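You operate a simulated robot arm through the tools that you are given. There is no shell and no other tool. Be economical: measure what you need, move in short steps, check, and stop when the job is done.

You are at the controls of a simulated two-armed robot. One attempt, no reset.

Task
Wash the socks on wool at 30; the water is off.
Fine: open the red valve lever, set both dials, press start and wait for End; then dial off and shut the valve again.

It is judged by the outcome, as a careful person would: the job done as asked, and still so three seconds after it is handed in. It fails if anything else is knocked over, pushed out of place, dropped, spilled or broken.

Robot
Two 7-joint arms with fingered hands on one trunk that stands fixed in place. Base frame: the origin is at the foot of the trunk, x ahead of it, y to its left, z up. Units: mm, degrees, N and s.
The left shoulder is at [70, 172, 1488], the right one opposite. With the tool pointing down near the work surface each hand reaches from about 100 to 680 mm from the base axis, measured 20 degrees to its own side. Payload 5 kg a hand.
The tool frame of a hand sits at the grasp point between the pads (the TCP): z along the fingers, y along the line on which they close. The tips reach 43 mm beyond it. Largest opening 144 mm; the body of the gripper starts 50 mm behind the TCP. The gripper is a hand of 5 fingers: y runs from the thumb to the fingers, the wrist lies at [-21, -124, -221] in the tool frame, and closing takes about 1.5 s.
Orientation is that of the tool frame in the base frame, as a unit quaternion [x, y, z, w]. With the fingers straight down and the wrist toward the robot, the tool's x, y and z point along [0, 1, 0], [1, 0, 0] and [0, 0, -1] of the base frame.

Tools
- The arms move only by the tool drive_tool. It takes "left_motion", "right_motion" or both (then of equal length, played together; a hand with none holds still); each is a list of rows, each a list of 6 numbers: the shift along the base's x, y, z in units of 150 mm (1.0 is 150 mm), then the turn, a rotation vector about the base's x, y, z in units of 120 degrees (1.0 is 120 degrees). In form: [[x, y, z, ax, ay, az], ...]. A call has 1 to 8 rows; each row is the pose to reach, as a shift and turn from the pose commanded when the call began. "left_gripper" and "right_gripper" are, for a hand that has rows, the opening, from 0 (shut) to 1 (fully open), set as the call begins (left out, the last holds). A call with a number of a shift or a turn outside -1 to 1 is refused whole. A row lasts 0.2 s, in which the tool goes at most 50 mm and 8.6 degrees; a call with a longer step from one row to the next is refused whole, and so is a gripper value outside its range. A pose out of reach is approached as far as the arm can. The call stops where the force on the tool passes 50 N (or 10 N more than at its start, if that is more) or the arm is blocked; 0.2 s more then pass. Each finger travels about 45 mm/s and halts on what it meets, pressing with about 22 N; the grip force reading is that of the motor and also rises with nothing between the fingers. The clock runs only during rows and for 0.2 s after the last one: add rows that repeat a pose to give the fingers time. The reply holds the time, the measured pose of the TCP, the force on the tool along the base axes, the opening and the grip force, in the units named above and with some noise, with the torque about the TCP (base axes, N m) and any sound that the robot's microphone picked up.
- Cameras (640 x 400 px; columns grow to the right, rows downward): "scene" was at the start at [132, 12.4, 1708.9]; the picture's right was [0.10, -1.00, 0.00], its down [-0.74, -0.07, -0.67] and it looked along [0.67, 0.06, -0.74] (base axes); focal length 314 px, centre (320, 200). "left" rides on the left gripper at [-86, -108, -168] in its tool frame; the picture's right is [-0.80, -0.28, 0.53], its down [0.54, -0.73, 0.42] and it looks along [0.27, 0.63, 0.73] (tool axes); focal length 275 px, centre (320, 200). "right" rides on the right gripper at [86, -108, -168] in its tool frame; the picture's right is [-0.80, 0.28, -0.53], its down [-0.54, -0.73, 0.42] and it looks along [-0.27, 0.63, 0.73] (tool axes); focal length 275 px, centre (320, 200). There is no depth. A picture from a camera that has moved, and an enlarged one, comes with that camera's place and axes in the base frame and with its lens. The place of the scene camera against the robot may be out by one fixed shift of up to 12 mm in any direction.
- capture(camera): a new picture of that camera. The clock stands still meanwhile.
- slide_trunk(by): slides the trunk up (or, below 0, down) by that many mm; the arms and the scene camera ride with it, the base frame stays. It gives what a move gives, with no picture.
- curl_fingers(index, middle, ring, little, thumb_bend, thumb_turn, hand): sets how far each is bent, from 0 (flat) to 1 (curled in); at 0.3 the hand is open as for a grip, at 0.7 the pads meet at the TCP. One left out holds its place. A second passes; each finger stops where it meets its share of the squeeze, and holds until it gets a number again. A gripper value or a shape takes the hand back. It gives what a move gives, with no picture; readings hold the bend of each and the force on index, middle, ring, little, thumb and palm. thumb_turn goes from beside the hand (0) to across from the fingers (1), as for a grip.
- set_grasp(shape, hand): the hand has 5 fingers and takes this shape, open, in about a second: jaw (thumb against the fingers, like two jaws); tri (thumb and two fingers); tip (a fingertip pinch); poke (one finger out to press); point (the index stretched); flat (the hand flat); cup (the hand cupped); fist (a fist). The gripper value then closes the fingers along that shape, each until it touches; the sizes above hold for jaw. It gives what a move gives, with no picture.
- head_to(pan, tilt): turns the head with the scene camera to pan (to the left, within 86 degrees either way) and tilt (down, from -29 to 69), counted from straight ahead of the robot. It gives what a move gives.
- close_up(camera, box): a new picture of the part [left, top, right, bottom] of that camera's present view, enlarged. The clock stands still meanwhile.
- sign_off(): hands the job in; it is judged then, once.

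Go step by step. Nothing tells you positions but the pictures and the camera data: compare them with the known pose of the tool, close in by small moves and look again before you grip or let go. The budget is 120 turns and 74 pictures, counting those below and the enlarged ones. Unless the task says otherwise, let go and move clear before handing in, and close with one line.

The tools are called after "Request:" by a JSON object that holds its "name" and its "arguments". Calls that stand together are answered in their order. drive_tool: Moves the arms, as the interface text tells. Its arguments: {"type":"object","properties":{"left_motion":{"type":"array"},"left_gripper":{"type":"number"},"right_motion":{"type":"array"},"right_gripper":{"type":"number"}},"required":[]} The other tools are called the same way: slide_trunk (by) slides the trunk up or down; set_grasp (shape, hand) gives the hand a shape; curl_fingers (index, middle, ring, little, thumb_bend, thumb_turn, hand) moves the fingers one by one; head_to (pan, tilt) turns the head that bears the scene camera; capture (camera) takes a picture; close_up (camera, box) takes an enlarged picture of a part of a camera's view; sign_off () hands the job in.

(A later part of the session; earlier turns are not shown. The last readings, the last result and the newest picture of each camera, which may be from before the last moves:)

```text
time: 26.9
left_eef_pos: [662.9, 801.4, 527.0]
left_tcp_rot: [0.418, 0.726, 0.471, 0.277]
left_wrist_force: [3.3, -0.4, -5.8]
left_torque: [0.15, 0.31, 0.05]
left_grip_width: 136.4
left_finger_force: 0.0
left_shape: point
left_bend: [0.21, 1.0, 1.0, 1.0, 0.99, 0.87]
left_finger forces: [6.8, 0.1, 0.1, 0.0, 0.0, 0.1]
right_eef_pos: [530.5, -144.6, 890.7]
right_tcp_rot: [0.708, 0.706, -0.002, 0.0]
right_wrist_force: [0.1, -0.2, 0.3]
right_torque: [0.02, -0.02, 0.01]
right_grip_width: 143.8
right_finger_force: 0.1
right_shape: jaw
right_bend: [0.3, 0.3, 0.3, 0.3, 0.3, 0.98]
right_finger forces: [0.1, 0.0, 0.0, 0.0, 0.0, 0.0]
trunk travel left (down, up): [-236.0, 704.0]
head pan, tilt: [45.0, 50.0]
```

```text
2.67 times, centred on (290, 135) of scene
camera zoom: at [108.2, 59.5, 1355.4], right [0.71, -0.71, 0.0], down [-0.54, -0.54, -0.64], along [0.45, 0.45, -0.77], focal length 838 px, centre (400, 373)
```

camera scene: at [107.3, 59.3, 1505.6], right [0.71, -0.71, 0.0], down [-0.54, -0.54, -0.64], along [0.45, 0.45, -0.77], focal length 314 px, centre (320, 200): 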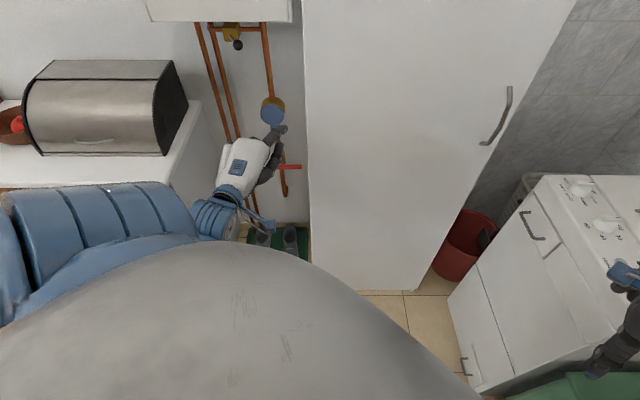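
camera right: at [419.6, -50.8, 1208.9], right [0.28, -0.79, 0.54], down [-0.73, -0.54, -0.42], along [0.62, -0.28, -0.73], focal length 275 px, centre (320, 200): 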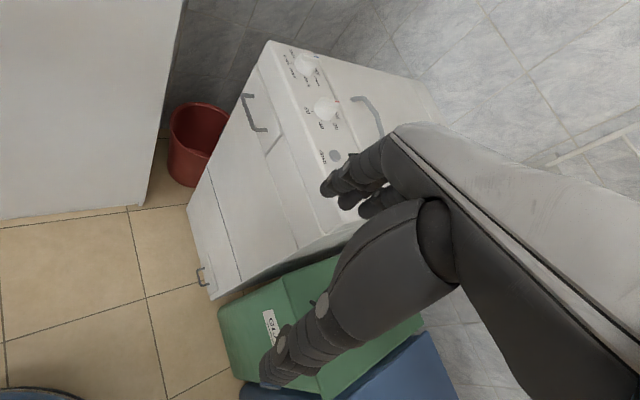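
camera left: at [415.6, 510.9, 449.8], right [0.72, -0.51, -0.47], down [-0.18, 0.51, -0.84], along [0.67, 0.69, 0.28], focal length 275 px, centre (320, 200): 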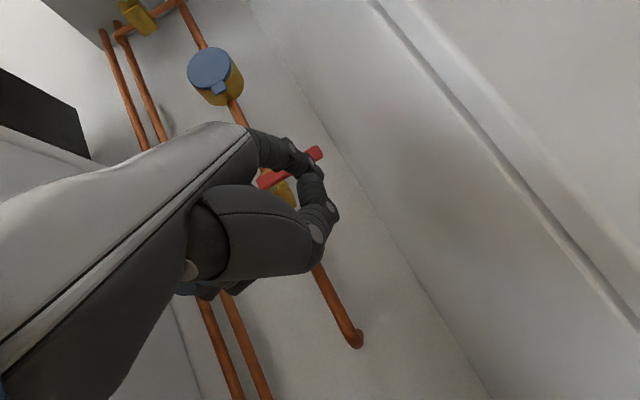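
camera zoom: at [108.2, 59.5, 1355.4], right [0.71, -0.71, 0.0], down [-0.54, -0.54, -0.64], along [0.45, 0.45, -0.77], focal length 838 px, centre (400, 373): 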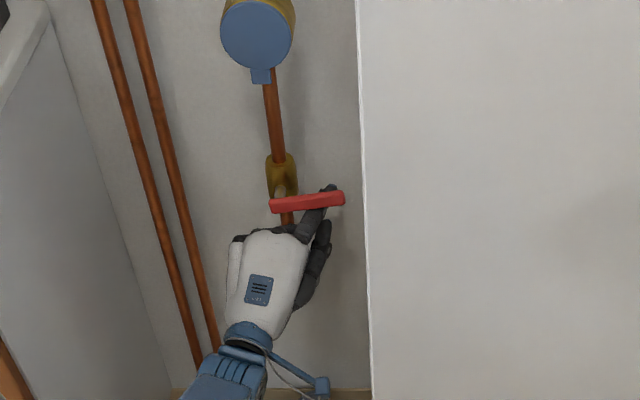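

The lever moves upward with light force, so up is the opening direction. I follow its arc toward vertical.

Request:
{"name": "drive_tool", "arguments": {"left_motion": [[-0.01, -0.01, 0.133, 0, 0, 0], [-0.03, 0.0, 0.21, 0, 0, 0], [-0.056, 0.021, 0.28, 0, 0, 0], [-0.116, 0.065, 0.373, 0, 0, 0], [-0.189, 0.124, 0.447, 0, 0, 0], [-0.271, 0.193, 0.493, 0, 0, 0]]}}

Request:
{"name": "close_up", "arguments": {"camera": "scene", "box": [230, 60, 350, 210]}}

Request:
{"name": "capture", "arguments": {"camera": "left"}}

```text
time: 27.7
left_eef_pos: [652.3, 795.5, 556.1]
left_tcp_rot: [0.424, 0.728, 0.463, 0.273]
left_wrist_force: [5.5, -22.6, -18.6]
left_torque: [1.1, 0.07, 0.4]
left_grip_width: 0.1
left_finger_force: 0.0
left_shape: point
left_bend: [0.2, 1.0, 1.0, 1.0, 0.99, 0.87]
left_finger forces: [6.6, 22.7, 0.0, 0.1, 0.0, 0.1]
right_eef_pos: [529.9, -142.4, 889.9]
right_tcp_rot: [0.707, 0.708, -0.001, -0.001]
right_wrist_force: [-0.3, -1.3, 0.3]
right_torque: [0.05, -0.06, -0.04]
right_grip_width: 143.7
right_finger_force: 0.1
right_shape: jaw
right_bend: [0.3, 0.3, 0.3, 0.3, 0.3, 0.98]
right_finger forces: [0.1, 0.0, 0.0, 0.0, 0.0, 0.0]
trunk travel left (down, up): [-236.0, 704.0]
head pan, tilt: [45.0, 50.0]
stopped in row 4 (left hand): the force on the tool passed its limit (the readings are from after the stop); the commanded pose is now the measured one
```

```text
2.67 times, centred on (290, 135) of scene
camera zoom: at [108.3, 58.9, 1355.6], right [0.71, -0.71, 0.0], down [-0.54, -0.54, -0.64], along [0.45, 0.45, -0.77], focal length 838 px, centre (400, 373)
```

zoom: 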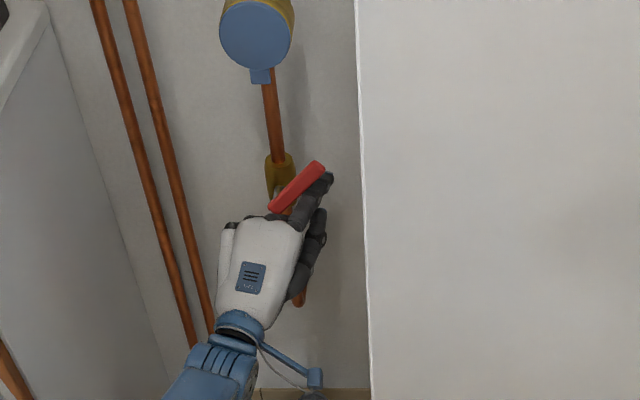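

```text
42 pictures are left
camera left: at [520.6, 623.3, 529.1], right [0.71, -0.52, -0.48], down [-0.2, 0.51, -0.84], along [0.68, 0.69, 0.26], focal length 275 px, centre (320, 200)
```

left: 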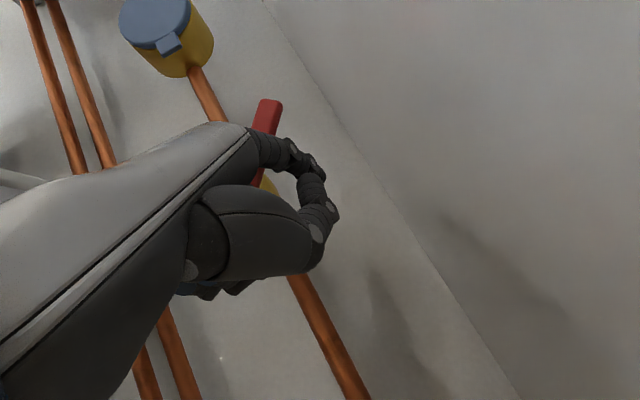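

The lever is about halfway up, but the middle knuckle jams at the hub. I ease off, slide farther out toward the lever's end with less depth, and straighten the index.

Request:
{"name": "drive_tool", "arguments": {"left_motion": [[-0.01, -0.1, -0.06, 0, 0, 0], [0.03, -0.16, 0.0, 0, 0, 0], [0.06, -0.16, 0.1, 0, 0, 0]]}}

Request:
{"name": "curl_fingers", "arguments": {"hand": "left", "index": 0.05}}

Request:
{"name": "close_up", "arguments": {"camera": "scene", "box": [250, 80, 330, 180]}}

Request:
{"name": "close_up", "arguments": {"camera": "left", "box": [200, 80, 400, 260]}}

```text
time: 28.5
left_eef_pos: [662.1, 773.4, 572.6]
left_tcp_rot: [0.423, 0.728, 0.464, 0.275]
left_wrist_force: [1.4, -15.2, -14.1]
left_torque: [0.0, -0.37, 0.37]
left_grip_width: 136.3
left_finger_force: 0.1
left_shape: point
left_bend: [0.19, 1.0, 1.0, 1.0, 0.99, 0.87]
left_finger forces: [0.0, 0.0, 19.0, 0.0, 0.0, 0.1]
right_eef_pos: [529.1, -142.6, 889.7]
right_tcp_rot: [0.708, 0.706, -0.001, -0.001]
right_wrist_force: [-0.3, 0.5, 1.2]
right_torque: [0.0, 0.01, -0.01]
right_grip_width: 144.3
right_finger_force: 0.1
right_shape: jaw
right_bend: [0.3, 0.3, 0.3, 0.3, 0.3, 0.98]
right_finger forces: [0.0, 0.1, 0.1, 0.0, 0.0, 0.1]
trunk travel left (down, up): [-236.0, 704.0]
head pan, tilt: [45.0, 50.0]
```

```text
time: 29.5
left_eef_pos: [662.4, 772.5, 574.1]
left_tcp_rot: [0.424, 0.727, 0.465, 0.275]
left_wrist_force: [12.1, -36.8, -18.3]
left_torque: [0.72, 0.09, 0.88]
left_grip_width: 70.2
left_finger_force: 21.3
left_shape: fingers
left_bend: [0.06, 1.0, 1.0, 1.0, 0.99, 0.87]
left_finger forces: [4.8, 0.1, 36.8, 0.0, 0.0, 0.0]
right_eef_pos: [531.4, -142.2, 890.1]
right_tcp_rot: [0.707, 0.707, -0.002, 0.0]
right_wrist_force: [-0.4, -0.9, -0.1]
right_torque: [-0.01, 0.01, -0.01]
right_grip_width: 144.0
right_finger_force: 0.1
right_shape: jaw
right_bend: [0.3, 0.3, 0.3, 0.3, 0.3, 0.98]
right_finger forces: [0.0, 0.1, 0.0, 0.1, 0.1, 0.0]
trunk travel left (down, up): [-236.0, 704.0]
head pan, tilt: [45.0, 50.0]
```

```text
4.00 times, centred on (290, 130) of scene
camera zoom: at [110.0, 58.5, 1355.4], right [0.71, -0.71, 0.0], down [-0.54, -0.54, -0.64], along [0.45, 0.45, -0.77], focal length 1257 px, centre (440, 480)
```

zoom: 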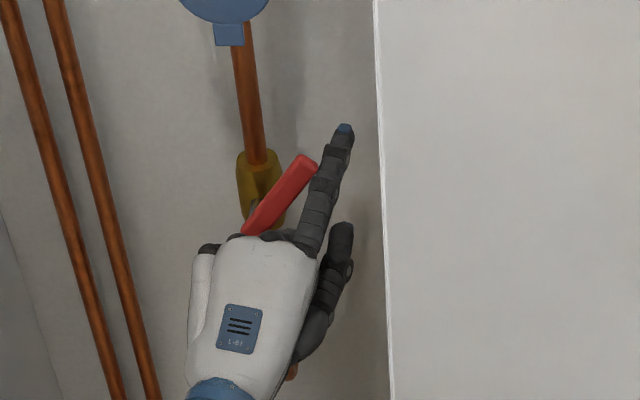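

```text
2.22 times, centred on (300, 170) of left
camera zoom: at [531.3, 600.2, 546.3], right [0.71, -0.52, -0.48], down [-0.19, 0.51, -0.84], along [0.68, 0.69, 0.26], focal length 612 px, centre (364, 267)
```

zoom: 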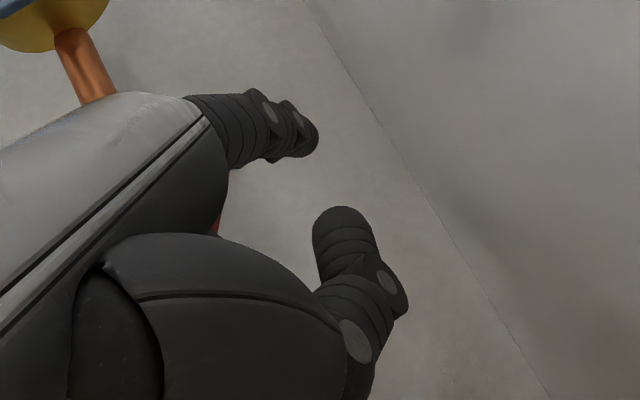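

The straightened index gives more reach. I withdraw ~32 mm so the knuckles clear, and check.

Request:
{"name": "drive_tool", "arguments": {"left_motion": [[-0.06, -0.09, 0, 0, 0, 0], [-0.12, -0.19, 0.05, 0, 0, 0]]}}

Request:
{"name": "close_up", "arguments": {"camera": "scene", "box": [250, 80, 330, 180]}}

```text
time: 30.1
left_eef_pos: [644.6, 746.3, 586.6]
left_tcp_rot: [0.422, 0.727, 0.467, 0.275]
left_wrist_force: [0.9, -0.3, 0.8]
left_torque: [0.0, 0.03, 0.02]
left_grip_width: 71.6
left_finger_force: 0.1
left_shape: fingers
left_bend: [0.05, 1.0, 1.0, 1.0, 0.99, 0.87]
left_finger forces: [0.0, 0.1, 0.1, 0.1, 0.0, 0.0]
right_eef_pos: [529.4, -145.0, 891.3]
right_tcp_rot: [0.709, 0.706, -0.001, -0.001]
right_wrist_force: [-0.7, 0.2, 0.5]
right_torque: [0.06, -0.02, 0.0]
right_grip_width: 143.9
right_finger_force: 0.1
right_shape: jaw
right_bend: [0.3, 0.3, 0.3, 0.3, 0.3, 0.98]
right_finger forces: [0.0, 0.0, 0.1, 0.0, 0.0, 0.0]
trunk travel left (down, up): [-236.0, 704.0]
head pan, tilt: [45.0, 50.0]
```

```text
4.00 times, centred on (290, 130) of scene
camera zoom: at [107.5, 58.7, 1355.8], right [0.71, -0.71, 0.0], down [-0.54, -0.54, -0.64], along [0.45, 0.46, -0.77], focal length 1257 px, centre (440, 480)
```

zoom: 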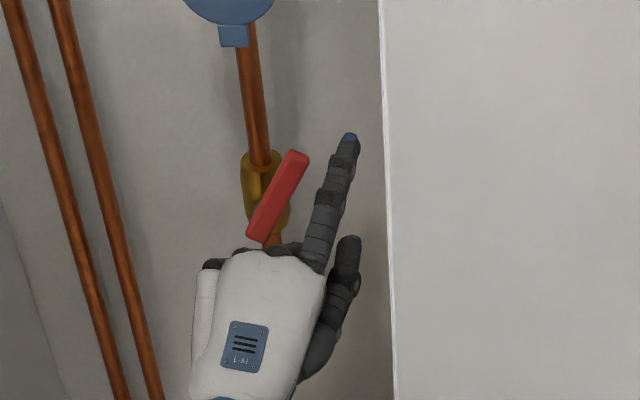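

The lever is now ~60° up and the knuckles are free. I lower a bit, go in slightly and push sideways with the index tip to vertical.

Request:
{"name": "drive_tool", "arguments": {"left_motion": [[0.088, 0.082, -0.133, 0, 0, 0], [-0.049, 0.228, -0.133, 0, 0, 0], [-0.139, 0.326, -0.133, 0, 0, 0], [-0.207, 0.399, -0.133, 0, 0, 0], [-0.249, 0.443, -0.133, 0, 0, 0]]}}

Request:
{"name": "close_up", "arguments": {"camera": "scene", "box": [250, 80, 330, 180]}}

```text
time: 31.3
left_eef_pos: [606.9, 811.9, 566.6]
left_tcp_rot: [0.423, 0.726, 0.467, 0.276]
left_wrist_force: [12.6, -8.9, 6.1]
left_torque: [0.93, 1.16, -0.15]
left_grip_width: 71.6
left_finger_force: 7.0
left_shape: fingers
left_bend: [0.04, 1.0, 1.0, 1.0, 0.99, 0.87]
left_finger forces: [12.8, 0.0, 0.0, 0.0, 0.1, 0.0]
right_eef_pos: [530.8, -143.1, 889.8]
right_tcp_rot: [0.707, 0.707, -0.001, -0.002]
right_wrist_force: [0.4, 0.2, 0.1]
right_torque: [-0.02, 0.02, 0.0]
right_grip_width: 144.0
right_finger_force: 0.0
right_shape: jaw
right_bend: [0.3, 0.3, 0.3, 0.3, 0.3, 0.98]
right_finger forces: [0.0, 0.0, 0.1, 0.0, 0.1, 0.0]
trunk travel left (down, up): [-236.0, 704.0]
head pan, tilt: [45.0, 50.0]
```

```text
4.00 times, centred on (290, 130) of scene
camera zoom: at [108.5, 57.6, 1355.7], right [0.71, -0.71, 0.0], down [-0.54, -0.54, -0.64], along [0.45, 0.45, -0.77], focal length 1257 px, centre (440, 480)
```

zoom: 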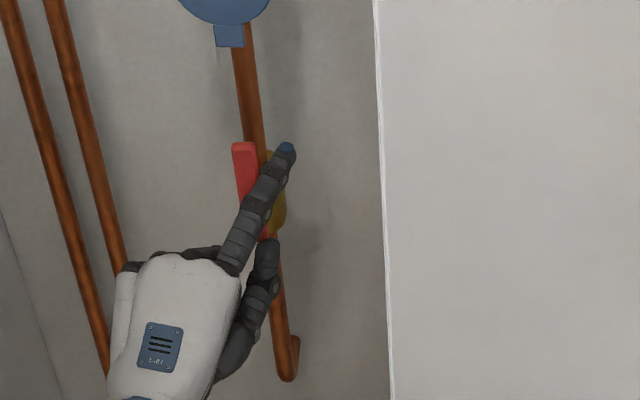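

The lever stands in line with the pipe and the finger reads ~13 N against the stop. I back off and check.

Request:
{"name": "drive_tool", "arguments": {"left_motion": [[0.12, -0.13, 0, 0, 0, 0], [0.02, -0.33, 0, 0, 0, 0], [-0.2, -0.53, 0, 0, 0, 0], [-0.42, -0.73, 0, 0, 0, 0]]}}

Request:
{"name": "close_up", "arguments": {"camera": "scene", "box": [240, 60, 340, 180]}}

```text
time: 32.3
left_eef_pos: [543.8, 701.0, 567.6]
left_tcp_rot: [0.421, 0.727, 0.467, 0.275]
left_wrist_force: [-0.1, 0.3, 0.1]
left_torque: [-0.01, 0.08, 0.02]
left_grip_width: 72.1
left_finger_force: 0.1
left_shape: fingers
left_bend: [0.05, 1.0, 1.0, 1.0, 0.99, 0.87]
left_finger forces: [0.0, 0.1, 0.1, 0.1, 0.0, 0.0]
right_eef_pos: [530.0, -143.5, 890.7]
right_tcp_rot: [0.708, 0.707, 0.0, 0.0]
right_wrist_force: [0.0, -0.3, 0.8]
right_torque: [0.06, -0.01, -0.02]
right_grip_width: 144.0
right_finger_force: 0.0
right_shape: jaw
right_bend: [0.3, 0.3, 0.3, 0.3, 0.3, 0.98]
right_finger forces: [0.0, 0.1, 0.0, 0.0, 0.0, 0.0]
trunk travel left (down, up): [-236.0, 704.0]
head pan, tilt: [45.0, 50.0]
```

```text
3.33 times, centred on (290, 120) of scene
camera zoom: at [106.6, 58.6, 1355.7], right [0.71, -0.71, 0.0], down [-0.54, -0.54, -0.64], along [0.46, 0.45, -0.77], focal length 1048 px, centre (420, 467)
```

zoom: 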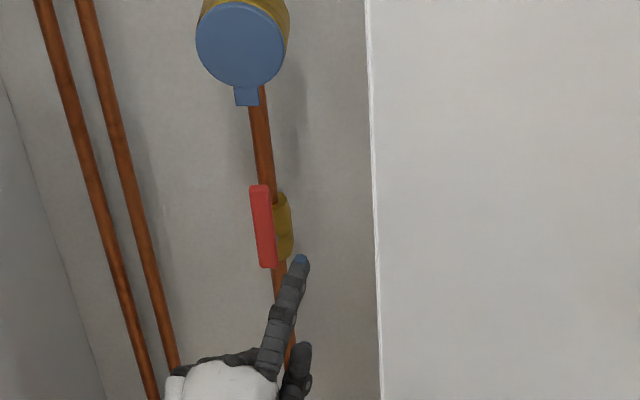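

The valve is open: lever parallel to the pipe. I retract the left hand further, raise the trunk 150 and turn to the washer with the right hand.

Request:
{"name": "drive_tool", "arguments": {"left_motion": [[-0.22, -0.2, 0, 0, 0, 0], [-0.44, -0.4, 0, 0, 0, 0], [-0.6, -0.55, 0, 0, 0, 0]]}}

Request:
{"name": "slide_trunk", "arguments": {"by": 150}}

Request:
{"name": "drive_tool", "arguments": {"right_motion": [[0.2, 0, 0.2, 0, 0, 0], [0.4, 0, 0.4, 0, 0, 0], [0.6, 0.0, 0.4, 0, 0, 0], [0.8, 0, 0.4, 0, 0, 0], [1, 0.1, 0.4, 0, 0, 0]]}}

Request:
{"name": "head_to", "arguments": {"pan": -8, "tilt": 38}}

Request:
{"name": "capture", "arguments": {"camera": "scene"}}

Request:
{"name": "capture", "arguments": {"camera": "right"}}

```text
time: 33.1
left_eef_pos: [454.4, 618.8, 567.5]
left_tcp_rot: [0.422, 0.727, 0.466, 0.275]
left_wrist_force: [0.4, -0.6, 0.3]
left_torque: [-0.03, 0.03, 0.02]
left_grip_width: 71.8
left_finger_force: 0.0
left_shape: fingers
left_bend: [0.05, 1.0, 1.0, 1.0, 0.99, 0.87]
left_finger forces: [0.0, 0.0, 0.0, 0.0, 0.1, 0.0]
right_eef_pos: [530.1, -143.4, 892.7]
right_tcp_rot: [0.707, 0.707, 0.0, -0.001]
right_wrist_force: [-1.0, 0.7, 1.1]
right_torque: [0.01, -0.02, -0.01]
right_grip_width: 144.0
right_finger_force: 0.0
right_shape: jaw
right_bend: [0.3, 0.3, 0.3, 0.3, 0.3, 0.98]
right_finger forces: [0.1, 0.0, 0.0, 0.0, 0.0, 0.0]
trunk travel left (down, up): [-236.0, 704.0]
head pan, tilt: [45.0, 50.0]
```

```text
time: 34.9
left_eef_pos: [454.0, 620.7, 716.1]
left_tcp_rot: [0.422, 0.728, 0.466, 0.274]
left_wrist_force: [-0.1, 0.4, -1.1]
left_torque: [0.04, 0.02, 0.0]
left_grip_width: 71.8
left_finger_force: 0.1
left_shape: fingers
left_bend: [0.05, 1.0, 1.0, 1.0, 0.99, 0.87]
left_finger forces: [0.0, 0.0, 0.1, 0.0, 0.0, 0.1]
right_eef_pos: [529.5, -141.4, 1040.7]
right_tcp_rot: [0.708, 0.707, -0.002, 0.0]
right_wrist_force: [0.7, 0.5, -0.3]
right_torque: [-0.01, -0.03, 0.0]
right_grip_width: 144.3
right_finger_force: 0.1
right_shape: jaw
right_bend: [0.3, 0.3, 0.3, 0.3, 0.3, 0.98]
right_finger forces: [0.0, 0.1, 0.0, 0.2, 0.0, 0.0]
trunk travel left (down, up): [-386.0, 554.0]
head pan, tilt: [45.0, 50.0]
```

```text
time: 36.1
left_eef_pos: [453.7, 619.8, 714.2]
left_tcp_rot: [0.422, 0.728, 0.465, 0.275]
left_wrist_force: [1.3, 0.5, 0.2]
left_torque: [-0.02, -0.01, 0.01]
left_grip_width: 72.0
left_finger_force: 0.0
left_shape: fingers
left_bend: [0.05, 1.0, 1.0, 1.0, 0.99, 0.87]
left_finger forces: [0.0, 0.0, 0.1, 0.1, 0.0, 0.1]
right_eef_pos: [681.4, -126.3, 1102.6]
right_tcp_rot: [0.708, 0.707, -0.003, 0.0]
right_wrist_force: [0.8, 0.6, -0.5]
right_torque: [0.0, 0.05, 0.01]
right_grip_width: 143.8
right_finger_force: 0.0
right_shape: jaw
right_bend: [0.3, 0.3, 0.3, 0.3, 0.3, 0.98]
right_finger forces: [0.0, 0.0, 0.0, 0.0, 0.1, 0.0]
trunk travel left (down, up): [-386.0, 554.0]
head pan, tilt: [45.0, 50.0]
```

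```text
time: 37.3
left_eef_pos: [453.3, 618.7, 717.6]
left_tcp_rot: [0.421, 0.727, 0.467, 0.275]
left_wrist_force: [1.3, -0.9, 0.5]
left_torque: [0.0, 0.0, 0.0]
left_grip_width: 71.9
left_finger_force: 0.1
left_shape: fingers
left_bend: [0.05, 1.0, 1.0, 1.0, 0.99, 0.87]
left_finger forces: [0.0, 0.1, 0.0, 0.0, 0.0, 0.0]
right_eef_pos: [681.0, -128.3, 1103.0]
right_tcp_rot: [0.708, 0.706, -0.001, 0.0]
right_wrist_force: [-0.6, -0.1, 0.9]
right_torque: [0.01, 0.02, 0.0]
right_grip_width: 144.1
right_finger_force: 0.1
right_shape: jaw
right_bend: [0.3, 0.3, 0.3, 0.3, 0.3, 0.98]
right_finger forces: [0.0, 0.0, 0.0, 0.0, 0.0, 0.1]
trunk travel left (down, up): [-386.0, 554.0]
head pan, tilt: [-8.0, 38.0]
```

```text
36 pictures are left
camera scene: at [138.3, -7.3, 1522.8], right [-0.14, -0.99, 0.0], down [-0.61, 0.09, -0.79], along [0.78, -0.11, -0.62], focal length 314 px, centre (320, 200)
```

scene: 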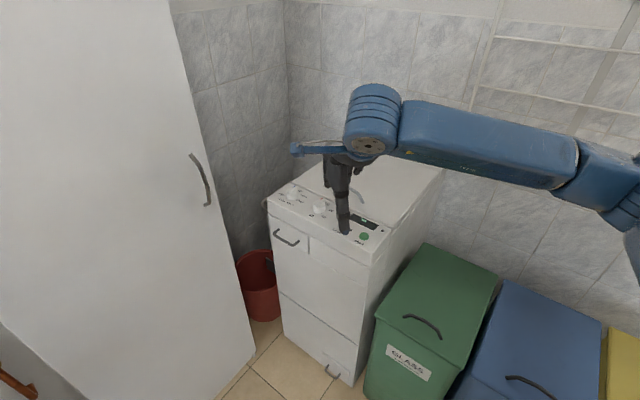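

```text
35 pictures are left
camera right: at [571.4, -40.7, 1269.5], right [0.28, -0.8, 0.54], down [-0.73, -0.54, -0.42], along [0.63, -0.27, -0.73], focal length 275 px, centre (320, 200)
```

right: 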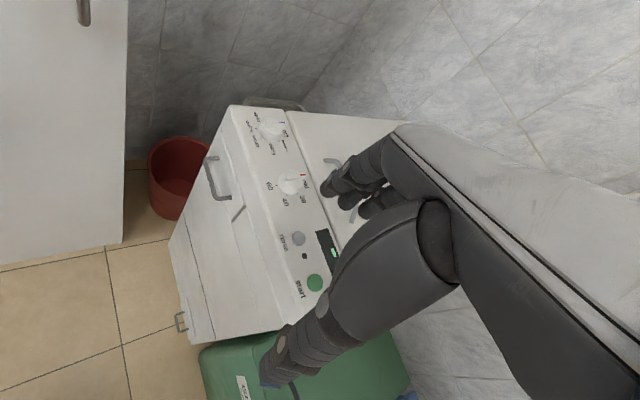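

Request:
{"name": "close_up", "arguments": {"camera": "right", "box": [220, 95, 340, 215]}}

Request:
{"name": "close_up", "arguments": {"camera": "scene", "box": [260, 170, 400, 260]}}

```text
3.33 times, centred on (280, 155) of right
camera zoom: at [571.4, -40.7, 1269.5], right [0.28, -0.8, 0.54], down [-0.73, -0.54, -0.42], along [0.63, -0.27, -0.73], focal length 918 px, centre (453, 350)
```

zoom: 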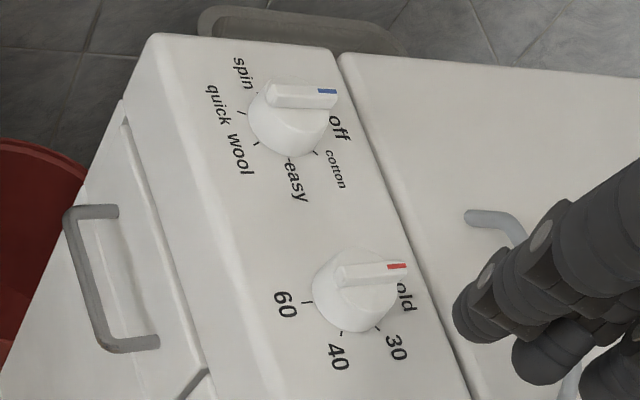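

```text
4.44 times, centred on (330, 215) of scene
camera zoom: at [138.3, -7.3, 1522.8], right [-0.14, -0.99, 0.0], down [-0.61, 0.09, -0.79], along [0.78, -0.11, -0.62], focal length 1397 px, centre (276, 133)
```

zoom: 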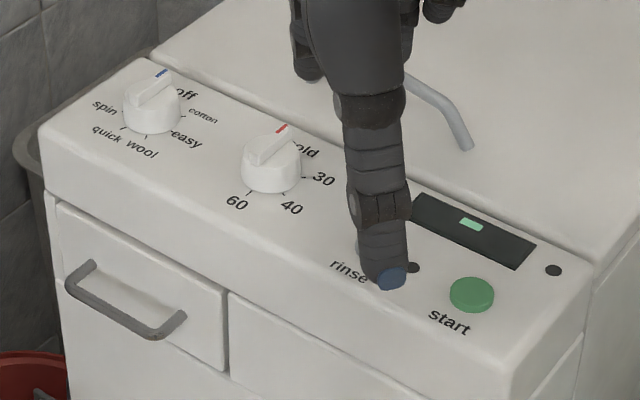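

The knobs are round with a ridge; wool is ~3 clockwise steps from off, 30 is one clockwise step from cold. I try the "tip" pinch shape on the right hand to see its geometry.

Request:
{"name": "set_grasp", "arguments": {"hand": "right", "shape": "tip"}}

Request:
{"name": "capture", "arguments": {"camera": "right"}}

Request:
{"name": "close_up", "arguments": {"camera": "scene", "box": [260, 120, 440, 260]}}

```text
time: 38.2
left_eef_pos: [453.4, 619.1, 716.9]
left_tcp_rot: [0.422, 0.727, 0.466, 0.275]
left_wrist_force: [0.2, -0.3, -0.4]
left_torque: [0.02, 0.0, 0.01]
left_grip_width: 72.3
left_finger_force: 0.1
left_shape: fingers
left_bend: [0.05, 1.0, 1.0, 1.0, 0.99, 0.87]
left_finger forces: [0.0, 0.0, 0.0, 0.0, 0.1, 0.0]
right_eef_pos: [679.6, -126.9, 1101.3]
right_tcp_rot: [0.707, 0.707, -0.001, 0.0]
right_wrist_force: [-0.7, 0.2, -0.6]
right_torque: [0.04, -0.01, 0.0]
right_grip_width: 144.1
right_finger_force: 0.0
right_shape: tip
right_bend: [0.3, 0.98, 0.99, 0.99, 0.3, 0.98]
right_finger forces: [0.0, 0.1, 0.0, 0.0, 0.1, 0.1]
trunk travel left (down, up): [-386.0, 554.0]
head pan, tilt: [-8.0, 38.0]
```

```text
32 pictures are left
camera right: at [571.6, -40.6, 1269.4], right [0.28, -0.8, 0.54], down [-0.73, -0.54, -0.42], along [0.62, -0.27, -0.73], focal length 275 px, centre (320, 200)
```

right: 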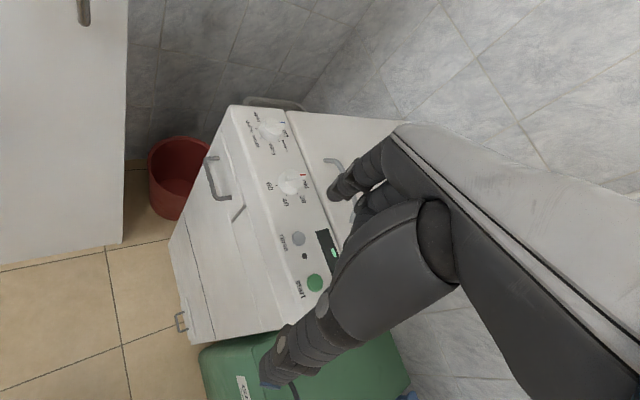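

```text
2.86 times, centred on (350, 190) of scene
camera zoom: at [138.5, -7.3, 1522.8], right [-0.14, -0.99, 0.0], down [-0.61, 0.09, -0.79], along [0.78, -0.11, -0.62], focal length 898 px, centre (234, 229)
```

zoom: 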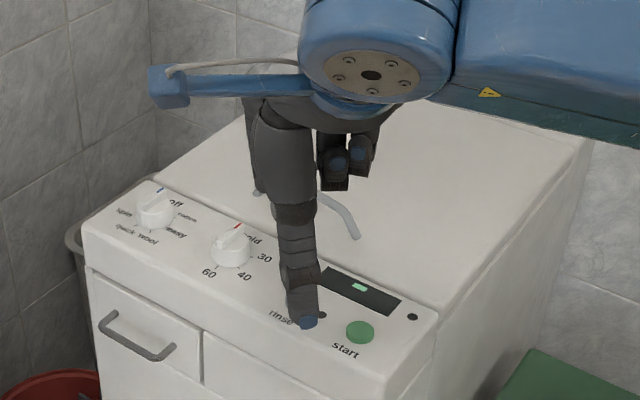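

Request:
{"name": "drive_tool", "arguments": {"right_motion": [[0.17, 0.05, 0, 0, 0, 0.0625], [0.34, 0.1, 0, 0, 0, 0.125], [0.5, 0.15, 0, 0, 0, 0.1875], [0.67, 0.2, 0, 0, 0, 0.25], [0.84, 0.25, 0, 0, 0, 0.3125], [1, 0.3, 0, 0, 0, 0.375]], "right_gripper": 0.45}}

Request:
{"name": "drive_tool", "arguments": {"right_motion": [[0.2, 0.1, -0.1, 0, 0, 0], [0.45, 0.2, -0.2, 0, 0, 0], [0.7, 0.25, -0.3, 0, 0, 0], [0.88, 0.3, -0.4, 0, 0, 0], [0.88, 0.3, -0.5, 0, 0, 0]]}}

Request:
{"name": "capture", "arguments": {"camera": "right"}}

Request:
{"name": "close_up", "arguments": {"camera": "scene", "box": [240, 130, 400, 250]}}

```text
time: 39.6
left_eef_pos: [453.9, 619.1, 716.0]
left_tcp_rot: [0.422, 0.728, 0.466, 0.274]
left_wrist_force: [0.0, -0.1, -0.7]
left_torque: [0.01, -0.04, -0.01]
left_grip_width: 71.9
left_finger_force: 0.0
left_shape: fingers
left_bend: [0.05, 1.0, 1.0, 1.0, 0.99, 0.87]
left_finger forces: [0.0, 0.1, 0.0, 0.0, 0.0, 0.2]
right_eef_pos: [828.9, -82.2, 1100.3]
right_tcp_rot: [0.382, 0.924, -0.001, 0.0]
right_wrist_force: [1.0, -0.1, 0.5]
right_torque: [-0.02, -0.01, 0.0]
right_grip_width: 65.3
right_finger_force: 0.1
right_shape: tip
right_bend: [0.73, 0.98, 0.99, 0.99, 0.72, 1.0]
right_finger forces: [0.0, 0.0, 0.0, 0.0, 0.1, 0.1]
trunk travel left (down, up): [-386.0, 554.0]
head pan, tilt: [-8.0, 38.0]
```

```text
time: 40.8
left_eef_pos: [454.1, 619.7, 716.9]
left_tcp_rot: [0.422, 0.728, 0.466, 0.274]
left_wrist_force: [0.1, -0.6, 0.7]
left_torque: [-0.01, 0.03, 0.03]
left_grip_width: 71.8
left_finger_force: 0.1
left_shape: fingers
left_bend: [0.05, 1.0, 1.0, 1.0, 0.99, 0.87]
left_finger forces: [0.0, 0.0, 0.0, 0.0, 0.1, 0.0]
right_eef_pos: [847.7, -73.0, 1091.2]
right_tcp_rot: [0.383, 0.924, -0.001, 0.0]
right_wrist_force: [-0.3, -0.8, 0.4]
right_torque: [0.03, -0.01, 0.0]
right_grip_width: 65.1
right_finger_force: 0.0
right_shape: tip
right_bend: [0.73, 0.98, 0.99, 0.99, 0.72, 1.0]
right_finger forces: [0.0, 0.0, 0.0, 0.1, 0.0, 0.0]
right hand out of reach, approached as far as the arm can: row 1, 2, 3, 4, 5
trunk travel left (down, up): [-386.0, 554.0]
head pan, tilt: [-8.0, 38.0]
```

```text
30 pictures are left
camera right: at [710.7, -88.6, 1257.5], right [0.76, -0.36, 0.54], down [-0.13, -0.9, -0.42], along [0.63, 0.25, -0.73], focal length 275 px, centre (320, 200)
```

right: 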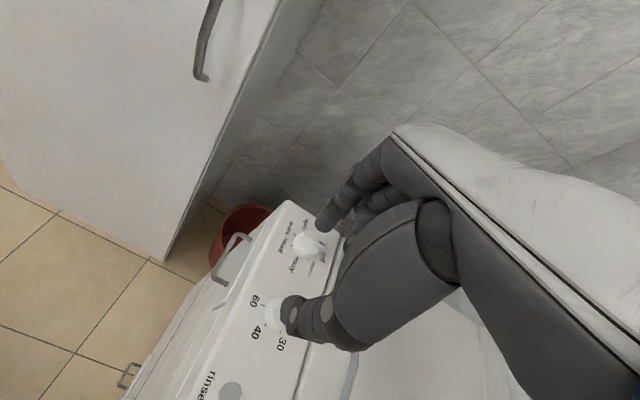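

```text
3.33 times, centred on (320, 190) of scene
camera zoom: at [138.6, -7.7, 1522.8], right [-0.14, -0.99, 0.0], down [-0.61, 0.09, -0.79], along [0.78, -0.11, -0.62], focal length 1048 px, centre (320, 233)
```

zoom: 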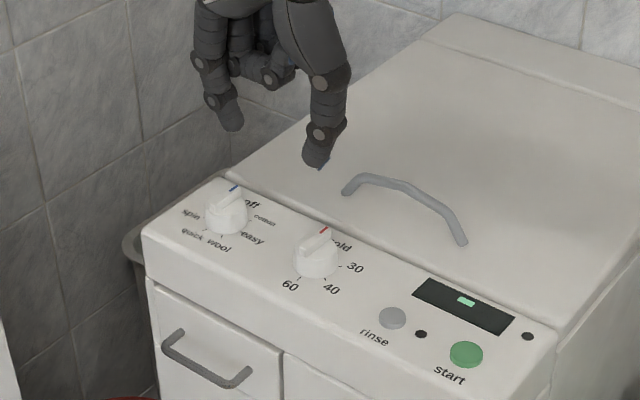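

The straight-down pinch can't reach the far dial, so I'll turn the dials by pushing their ridge with one extended finger, as with the lever. I try the "poke" shape at the default yaw and look.

Request:
{"name": "set_grasp", "arguments": {"hand": "right", "shape": "poke"}}

Request:
{"name": "drive_tool", "arguments": {"right_motion": [[-0.1, 0, 0, 0, 0, -0.0625], [-0.2, 0, 0, 0, 0, -0.125], [-0.3, 0, 0, 0, 0, -0.1875], [-0.4, 0, 0, 0, 0, -0.25], [-0.45, 0, 0, 0, 0, -0.3125], [-0.45, 0, 0, 0, 0, -0.375]]}}

Request:
{"name": "capture", "arguments": {"camera": "right"}}

Request:
{"name": "close_up", "arguments": {"camera": "scene", "box": [260, 90, 440, 250]}}

```text
time: 41.7
left_eef_pos: [454.3, 617.3, 715.4]
left_tcp_rot: [0.422, 0.728, 0.466, 0.275]
left_wrist_force: [0.2, 0.2, 0.2]
left_torque: [0.0, -0.01, 0.02]
left_grip_width: 71.9
left_finger_force: 0.1
left_shape: fingers
left_bend: [0.05, 1.0, 1.0, 1.0, 0.99, 0.87]
left_finger forces: [0.1, 0.0, 0.0, 0.0, 0.0, 0.0]
right_eef_pos: [849.1, -73.2, 1091.1]
right_tcp_rot: [0.384, 0.923, -0.001, 0.0]
right_wrist_force: [0.0, 0.8, 1.0]
right_torque: [-0.02, 0.01, 0.02]
right_grip_width: 0.0
right_finger_force: 0.1
right_shape: poke
right_bend: [0.7, 0.7, 0.99, 0.99, 1.0, 1.0]
right_finger forces: [0.0, 0.0, 0.1, 0.0, 0.0, 0.1]
trunk travel left (down, up): [-386.0, 554.0]
head pan, tilt: [-8.0, 38.0]
```

```text
time: 43.1
left_eef_pos: [453.5, 619.0, 716.1]
left_tcp_rot: [0.422, 0.728, 0.466, 0.275]
left_wrist_force: [0.0, 0.1, 0.1]
left_torque: [0.01, -0.04, -0.04]
left_grip_width: 72.0
left_finger_force: 0.1
left_shape: fingers
left_bend: [0.05, 1.0, 1.0, 1.0, 0.99, 0.87]
left_finger forces: [0.0, 0.0, 0.0, 0.0, 0.0, 0.0]
right_eef_pos: [780.0, -69.0, 1093.1]
right_tcp_rot: [0.708, 0.706, -0.001, 0.0]
right_wrist_force: [1.4, -0.2, -0.6]
right_torque: [0.01, -0.01, -0.02]
right_grip_width: 0.0
right_finger_force: 0.1
right_shape: poke
right_bend: [0.7, 0.7, 0.99, 0.99, 1.0, 1.0]
right_finger forces: [0.0, 0.0, 0.1, 0.0, 0.0, 0.0]
trunk travel left (down, up): [-386.0, 554.0]
head pan, tilt: [-8.0, 38.0]
```

```text
28 pictures are left
camera right: at [670.9, 18.3, 1260.1], right [0.28, -0.8, 0.54], down [-0.73, -0.54, -0.42], along [0.62, -0.27, -0.73], focal length 275 px, centre (320, 200)
```

right: 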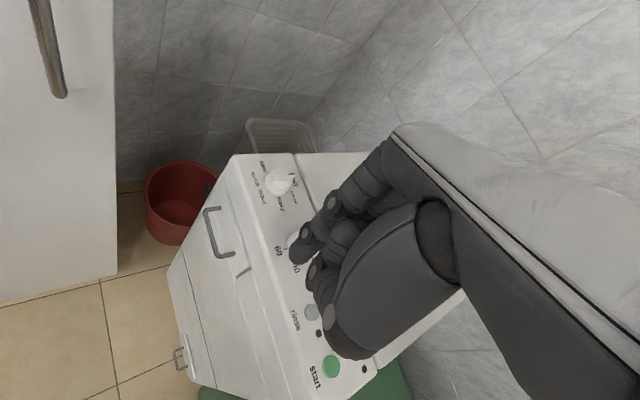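

```text
2.50 times, centred on (350, 170) of scene
camera zoom: at [138.7, -6.5, 1522.8], right [-0.14, -0.99, 0.0], down [-0.61, 0.09, -0.79], along [0.78, -0.11, -0.62], focal length 786 px, centre (245, 275)
```

zoom: 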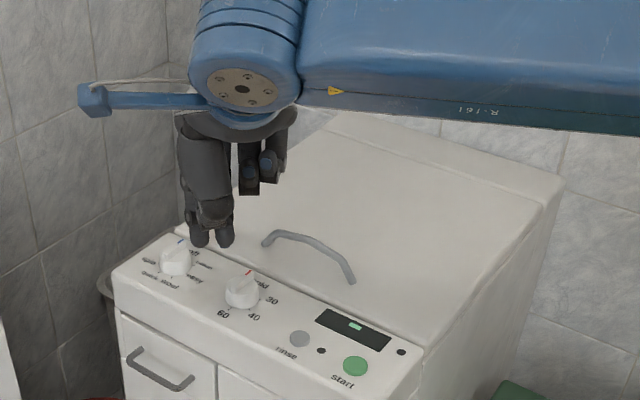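

Poke puts index and middle pointing straight down with tips ~41 mm below the TCP. I curl the middle away to leave one vertical finger, and try reaching toward the programme dial.

Request:
{"name": "curl_fingers", "arguments": {"hand": "right", "middle": 1.0, "index": 0.6}}

Request:
{"name": "drive_tool", "arguments": {"right_motion": [[0.2, 0.02, -0.2, 0, 0, 0], [0.4, 0.03, -0.35, 0, 0, 0], [0.6, 0.05, -0.5, 0, 0, 0], [0.75, 0.06, -0.6, 0, 0, 0], [0.9, 0.06, -0.6, 0, 0, 0]]}}

```text
time: 44.1
left_eef_pos: [452.7, 618.9, 716.0]
left_tcp_rot: [0.423, 0.727, 0.466, 0.275]
left_wrist_force: [-0.1, 0.4, -0.2]
left_torque: [0.04, 0.01, -0.01]
left_grip_width: 71.9
left_finger_force: 0.1
left_shape: fingers
left_bend: [0.05, 1.0, 1.0, 1.0, 0.99, 0.87]
left_finger forces: [0.0, 0.1, 0.1, 0.0, 0.0, 0.0]
right_eef_pos: [778.6, -68.6, 1092.7]
right_tcp_rot: [0.707, 0.707, -0.001, 0.0]
right_wrist_force: [-0.6, -0.4, 0.1]
right_torque: [0.03, 0.02, 0.02]
right_grip_width: 60.4
right_finger_force: 0.0
right_shape: fingers
right_bend: [0.6, 0.8, 0.99, 0.99, 1.0, 1.0]
right_finger forces: [0.0, 0.0, 0.1, 0.0, 0.0, 0.0]
trunk travel left (down, up): [-386.0, 554.0]
head pan, tilt: [-8.0, 38.0]
```

```text
time: 45.3
left_eef_pos: [452.6, 620.8, 716.4]
left_tcp_rot: [0.422, 0.728, 0.466, 0.274]
left_wrist_force: [-0.2, -0.7, 0.6]
left_torque: [0.02, -0.01, 0.0]
left_grip_width: 71.8
left_finger_force: 0.0
left_shape: fingers
left_bend: [0.05, 1.0, 1.0, 1.0, 0.99, 0.87]
left_finger forces: [0.1, 0.1, 0.0, 0.1, 0.1, 0.1]
right_eef_pos: [914.7, -60.1, 1004.5]
right_tcp_rot: [0.707, 0.707, -0.002, 0.0]
right_wrist_force: [-0.2, -0.5, -1.1]
right_torque: [0.01, 0.02, 0.03]
right_grip_width: 60.2
right_finger_force: 0.1
right_shape: fingers
right_bend: [0.6, 0.8, 0.99, 0.99, 1.0, 1.0]
right_finger forces: [0.0, 0.0, 0.1, 0.1, 0.1, 0.1]
trunk travel left (down, up): [-386.0, 554.0]
head pan, tilt: [-8.0, 38.0]
```

Request:
{"name": "close_up", "arguments": {"camera": "right", "box": [200, 100, 400, 360]}}

Request:
{"name": "close_up", "arguments": {"camera": "scene", "box": [250, 110, 390, 240]}}

```text
1.54 times, centred on (300, 230) of right
camera zoom: at [805.8, 26.5, 1170.8], right [0.28, -0.8, 0.54], down [-0.73, -0.54, -0.42], along [0.63, -0.27, -0.73], focal length 424 px, centre (351, 154)
```

zoom: 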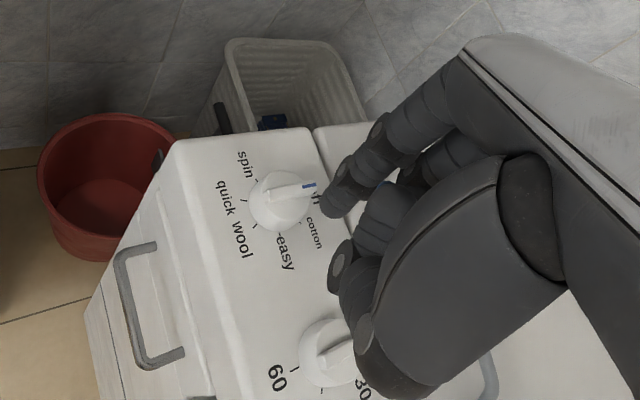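

```text
3.08 times, centred on (320, 175) of scene
camera zoom: at [138.6, -6.9, 1522.8], right [-0.14, -0.99, 0.0], down [-0.61, 0.09, -0.79], along [0.78, -0.11, -0.62], focal length 967 px, centre (320, 277)
```

zoom: 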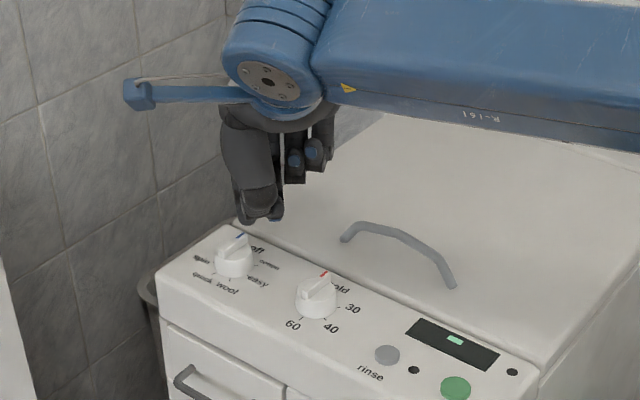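

The index tip is near (943,-50,961); the programme knob centre is near (959,-31) with its ridge top at z≈926. I position just before the ridge's near end, slightly above.

Request:
{"name": "drive_tool", "arguments": {"right_motion": [[-0.047, 0.093, -0.08, 0, 0, 0], [-0.047, 0.093, -0.15, 0, 0, 0]]}}

Request:
{"name": "close_up", "arguments": {"camera": "right", "box": [240, 140, 380, 260]}}

Request:
{"name": "close_up", "arguments": {"camera": "scene", "box": [260, 140, 360, 230]}}

```text
time: 45.9
left_eef_pos: [453.3, 618.9, 716.8]
left_tcp_rot: [0.422, 0.727, 0.466, 0.275]
left_wrist_force: [-0.2, -0.3, 1.3]
left_torque: [0.01, 0.03, -0.01]
left_grip_width: 72.0
left_finger_force: 0.1
left_shape: fingers
left_bend: [0.05, 1.0, 1.0, 1.0, 0.99, 0.87]
left_finger forces: [0.0, 0.0, 0.1, 0.0, 0.1, 0.0]
right_eef_pos: [907.1, -46.0, 982.4]
right_tcp_rot: [0.707, 0.707, -0.002, 0.001]
right_wrist_force: [0.3, 0.4, 0.5]
right_torque: [0.04, -0.02, -0.02]
right_grip_width: 60.5
right_finger_force: 0.1
right_shape: fingers
right_bend: [0.6, 0.8, 0.99, 0.99, 1.0, 1.0]
right_finger forces: [0.1, 0.1, 0.0, 0.1, 0.0, 0.1]
trunk travel left (down, up): [-386.0, 554.0]
head pan, tilt: [-8.0, 38.0]
```

```text
3.33 times, centred on (310, 200) of right
camera zoom: at [798.3, 40.2, 1149.1], right [0.28, -0.8, 0.53], down [-0.73, -0.54, -0.42], along [0.62, -0.27, -0.73], focal length 918 px, centre (353, 200)
```

zoom: 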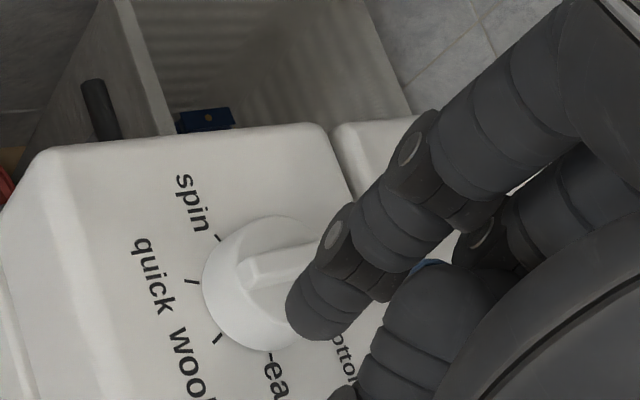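

```text
4.44 times, centred on (310, 185) of scene
camera zoom: at [138.8, -7.9, 1522.8], right [-0.14, -0.99, 0.0], down [-0.61, 0.09, -0.79], along [0.78, -0.11, -0.62], focal length 1397 px, centre (364, 267)
```

zoom: 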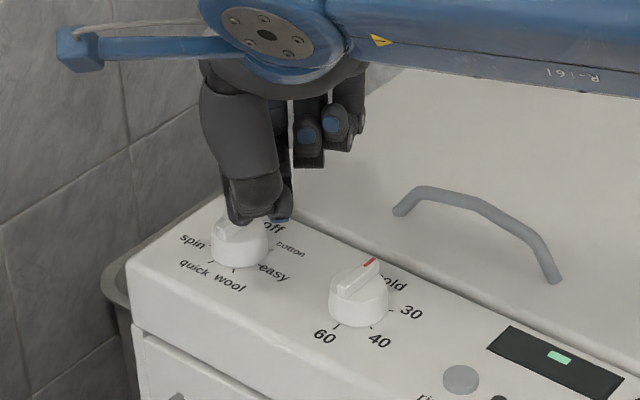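

The middle fingertip is still hanging low beside the index. I lift, reset via the "point" shape (which tucks all others) and bend the index down again.

Request:
{"name": "drive_tool", "arguments": {"right_motion": [[-0.15, 0, 0.25, 0, 0, 0], [-0.3, 0, 0.4, 0, 0, 0]]}}

Request:
{"name": "set_grasp", "arguments": {"hand": "right", "shape": "point"}}

Request:
{"name": "curl_fingers", "arguments": {"hand": "right", "index": 0.6, "middle": 1.0}}

Request:
{"name": "drive_tool", "arguments": {"right_motion": [[0.15, 0, -0.2, 0, 0, 0], [0.3, 0, -0.4, 0, 0, 0]]}}

Request:
{"name": "close_up", "arguments": {"camera": "right", "box": [240, 140, 400, 280]}}

Request:
{"name": "close_up", "arguments": {"camera": "scene", "box": [260, 140, 360, 230]}}

```text
time: 46.5
left_eef_pos: [452.3, 619.2, 716.4]
left_tcp_rot: [0.421, 0.728, 0.466, 0.274]
left_wrist_force: [0.4, -0.5, 0.3]
left_torque: [0.0, 0.03, -0.03]
left_grip_width: 71.9
left_finger_force: 0.0
left_shape: fingers
left_bend: [0.05, 1.0, 1.0, 1.0, 0.99, 0.87]
left_finger forces: [0.1, 0.1, 0.0, 0.0, 0.1, 0.1]
right_eef_pos: [860.9, -48.8, 1042.2]
right_tcp_rot: [0.708, 0.707, -0.002, 0.0]
right_wrist_force: [-0.9, -0.1, 0.0]
right_torque: [0.02, -0.02, 0.02]
right_grip_width: 60.1
right_finger_force: 0.0
right_shape: fingers
right_bend: [0.6, 0.8, 0.99, 0.99, 1.0, 1.0]
right_finger forces: [0.0, 0.0, 0.0, 0.0, 0.0, 0.0]
trunk travel left (down, up): [-386.0, 554.0]
head pan, tilt: [-8.0, 38.0]
```

```text
time: 47.4
left_eef_pos: [453.2, 620.3, 716.5]
left_tcp_rot: [0.421, 0.728, 0.466, 0.275]
left_wrist_force: [-0.3, -0.3, 0.3]
left_torque: [0.0, 0.01, 0.01]
left_grip_width: 71.7
left_finger_force: 0.0
left_shape: fingers
left_bend: [0.05, 1.0, 1.0, 1.0, 0.99, 0.87]
left_finger forces: [0.0, 0.1, 0.0, 0.0, 0.1, 0.1]
right_eef_pos: [860.7, -47.5, 1041.5]
right_tcp_rot: [0.707, 0.707, -0.001, 0.0]
right_wrist_force: [1.1, 0.1, -0.4]
right_torque: [-0.01, -0.01, 0.04]
right_grip_width: 136.3
right_finger_force: 0.0
right_shape: point
right_bend: [0.19, 1.0, 1.0, 1.0, 0.98, 0.88]
right_finger forces: [0.0, 0.0, 0.0, 0.1, 0.0, 0.0]
trunk travel left (down, up): [-386.0, 554.0]
head pan, tilt: [-8.0, 38.0]
```

```text
time: 48.4
left_eef_pos: [453.3, 619.8, 715.6]
left_tcp_rot: [0.422, 0.728, 0.465, 0.275]
left_wrist_force: [0.1, 0.3, -0.5]
left_torque: [0.01, 0.0, -0.05]
left_grip_width: 72.0
left_finger_force: 0.1
left_shape: fingers
left_bend: [0.05, 1.0, 1.0, 1.0, 0.99, 0.87]
left_finger forces: [0.1, 0.0, 0.0, 0.0, 0.0, 0.0]
right_eef_pos: [860.8, -46.8, 1041.3]
right_tcp_rot: [0.708, 0.706, -0.002, 0.0]
right_wrist_force: [0.1, -0.2, 0.3]
right_torque: [0.03, 0.0, 0.04]
right_grip_width: 34.0
right_finger_force: 0.1
right_shape: fingers
right_bend: [0.49, 1.0, 1.0, 1.0, 0.95, 0.87]
right_finger forces: [0.1, 0.0, 0.1, 0.1, 0.0, 0.0]
trunk travel left (down, up): [-386.0, 554.0]
head pan, tilt: [-8.0, 38.0]
```

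```text
time: 49.0
left_eef_pos: [453.9, 619.6, 716.6]
left_tcp_rot: [0.423, 0.728, 0.465, 0.275]
left_wrist_force: [-0.8, 0.5, 0.4]
left_torque: [-0.01, -0.01, -0.01]
left_grip_width: 71.8
left_finger_force: 0.1
left_shape: fingers
left_bend: [0.05, 1.0, 1.0, 1.0, 0.99, 0.87]
left_finger forces: [0.1, 0.0, 0.0, 0.1, 0.0, 0.1]
right_eef_pos: [905.3, -45.8, 983.7]
right_tcp_rot: [0.707, 0.707, -0.002, 0.0]
right_wrist_force: [0.2, -0.2, -0.2]
right_torque: [0.02, 0.04, 0.0]
right_grip_width: 34.1
right_finger_force: 0.1
right_shape: fingers
right_bend: [0.5, 1.0, 1.0, 1.0, 0.95, 0.87]
right_finger forces: [0.0, 0.0, 0.1, 0.1, 0.0, 0.0]
trunk travel left (down, up): [-386.0, 554.0]
head pan, tilt: [-8.0, 38.0]
```

```text
2.86 times, centred on (320, 210) of right
camera zoom: at [797.5, 40.3, 1149.9], right [0.28, -0.8, 0.54], down [-0.73, -0.54, -0.42], along [0.62, -0.27, -0.73], focal length 786 px, centre (320, 171)
```

zoom: 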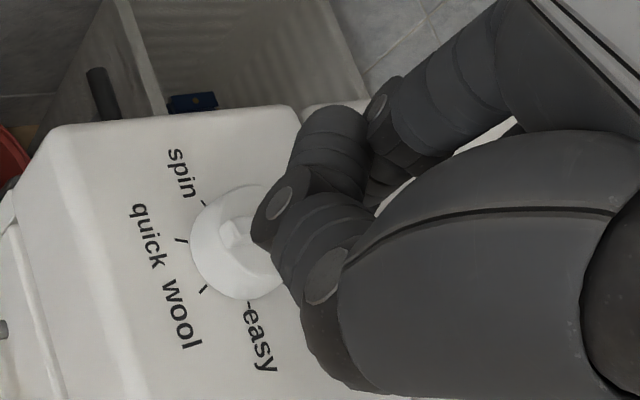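

```text
4.44 times, centred on (310, 185) of scene
camera zoom: at [139.8, -7.0, 1522.7], right [-0.14, -0.99, 0.0], down [-0.61, 0.09, -0.79], along [0.78, -0.11, -0.62], focal length 1397 px, centre (364, 267)
```

zoom: 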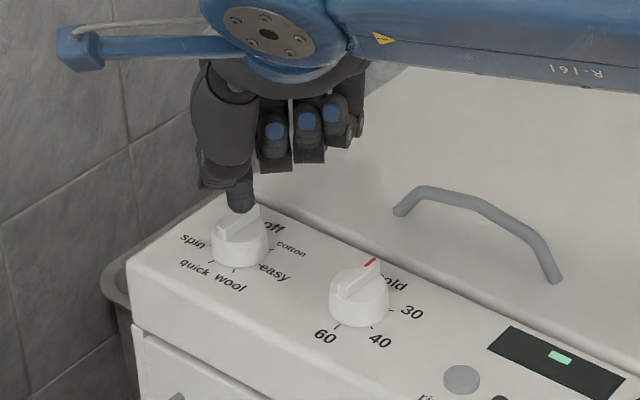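

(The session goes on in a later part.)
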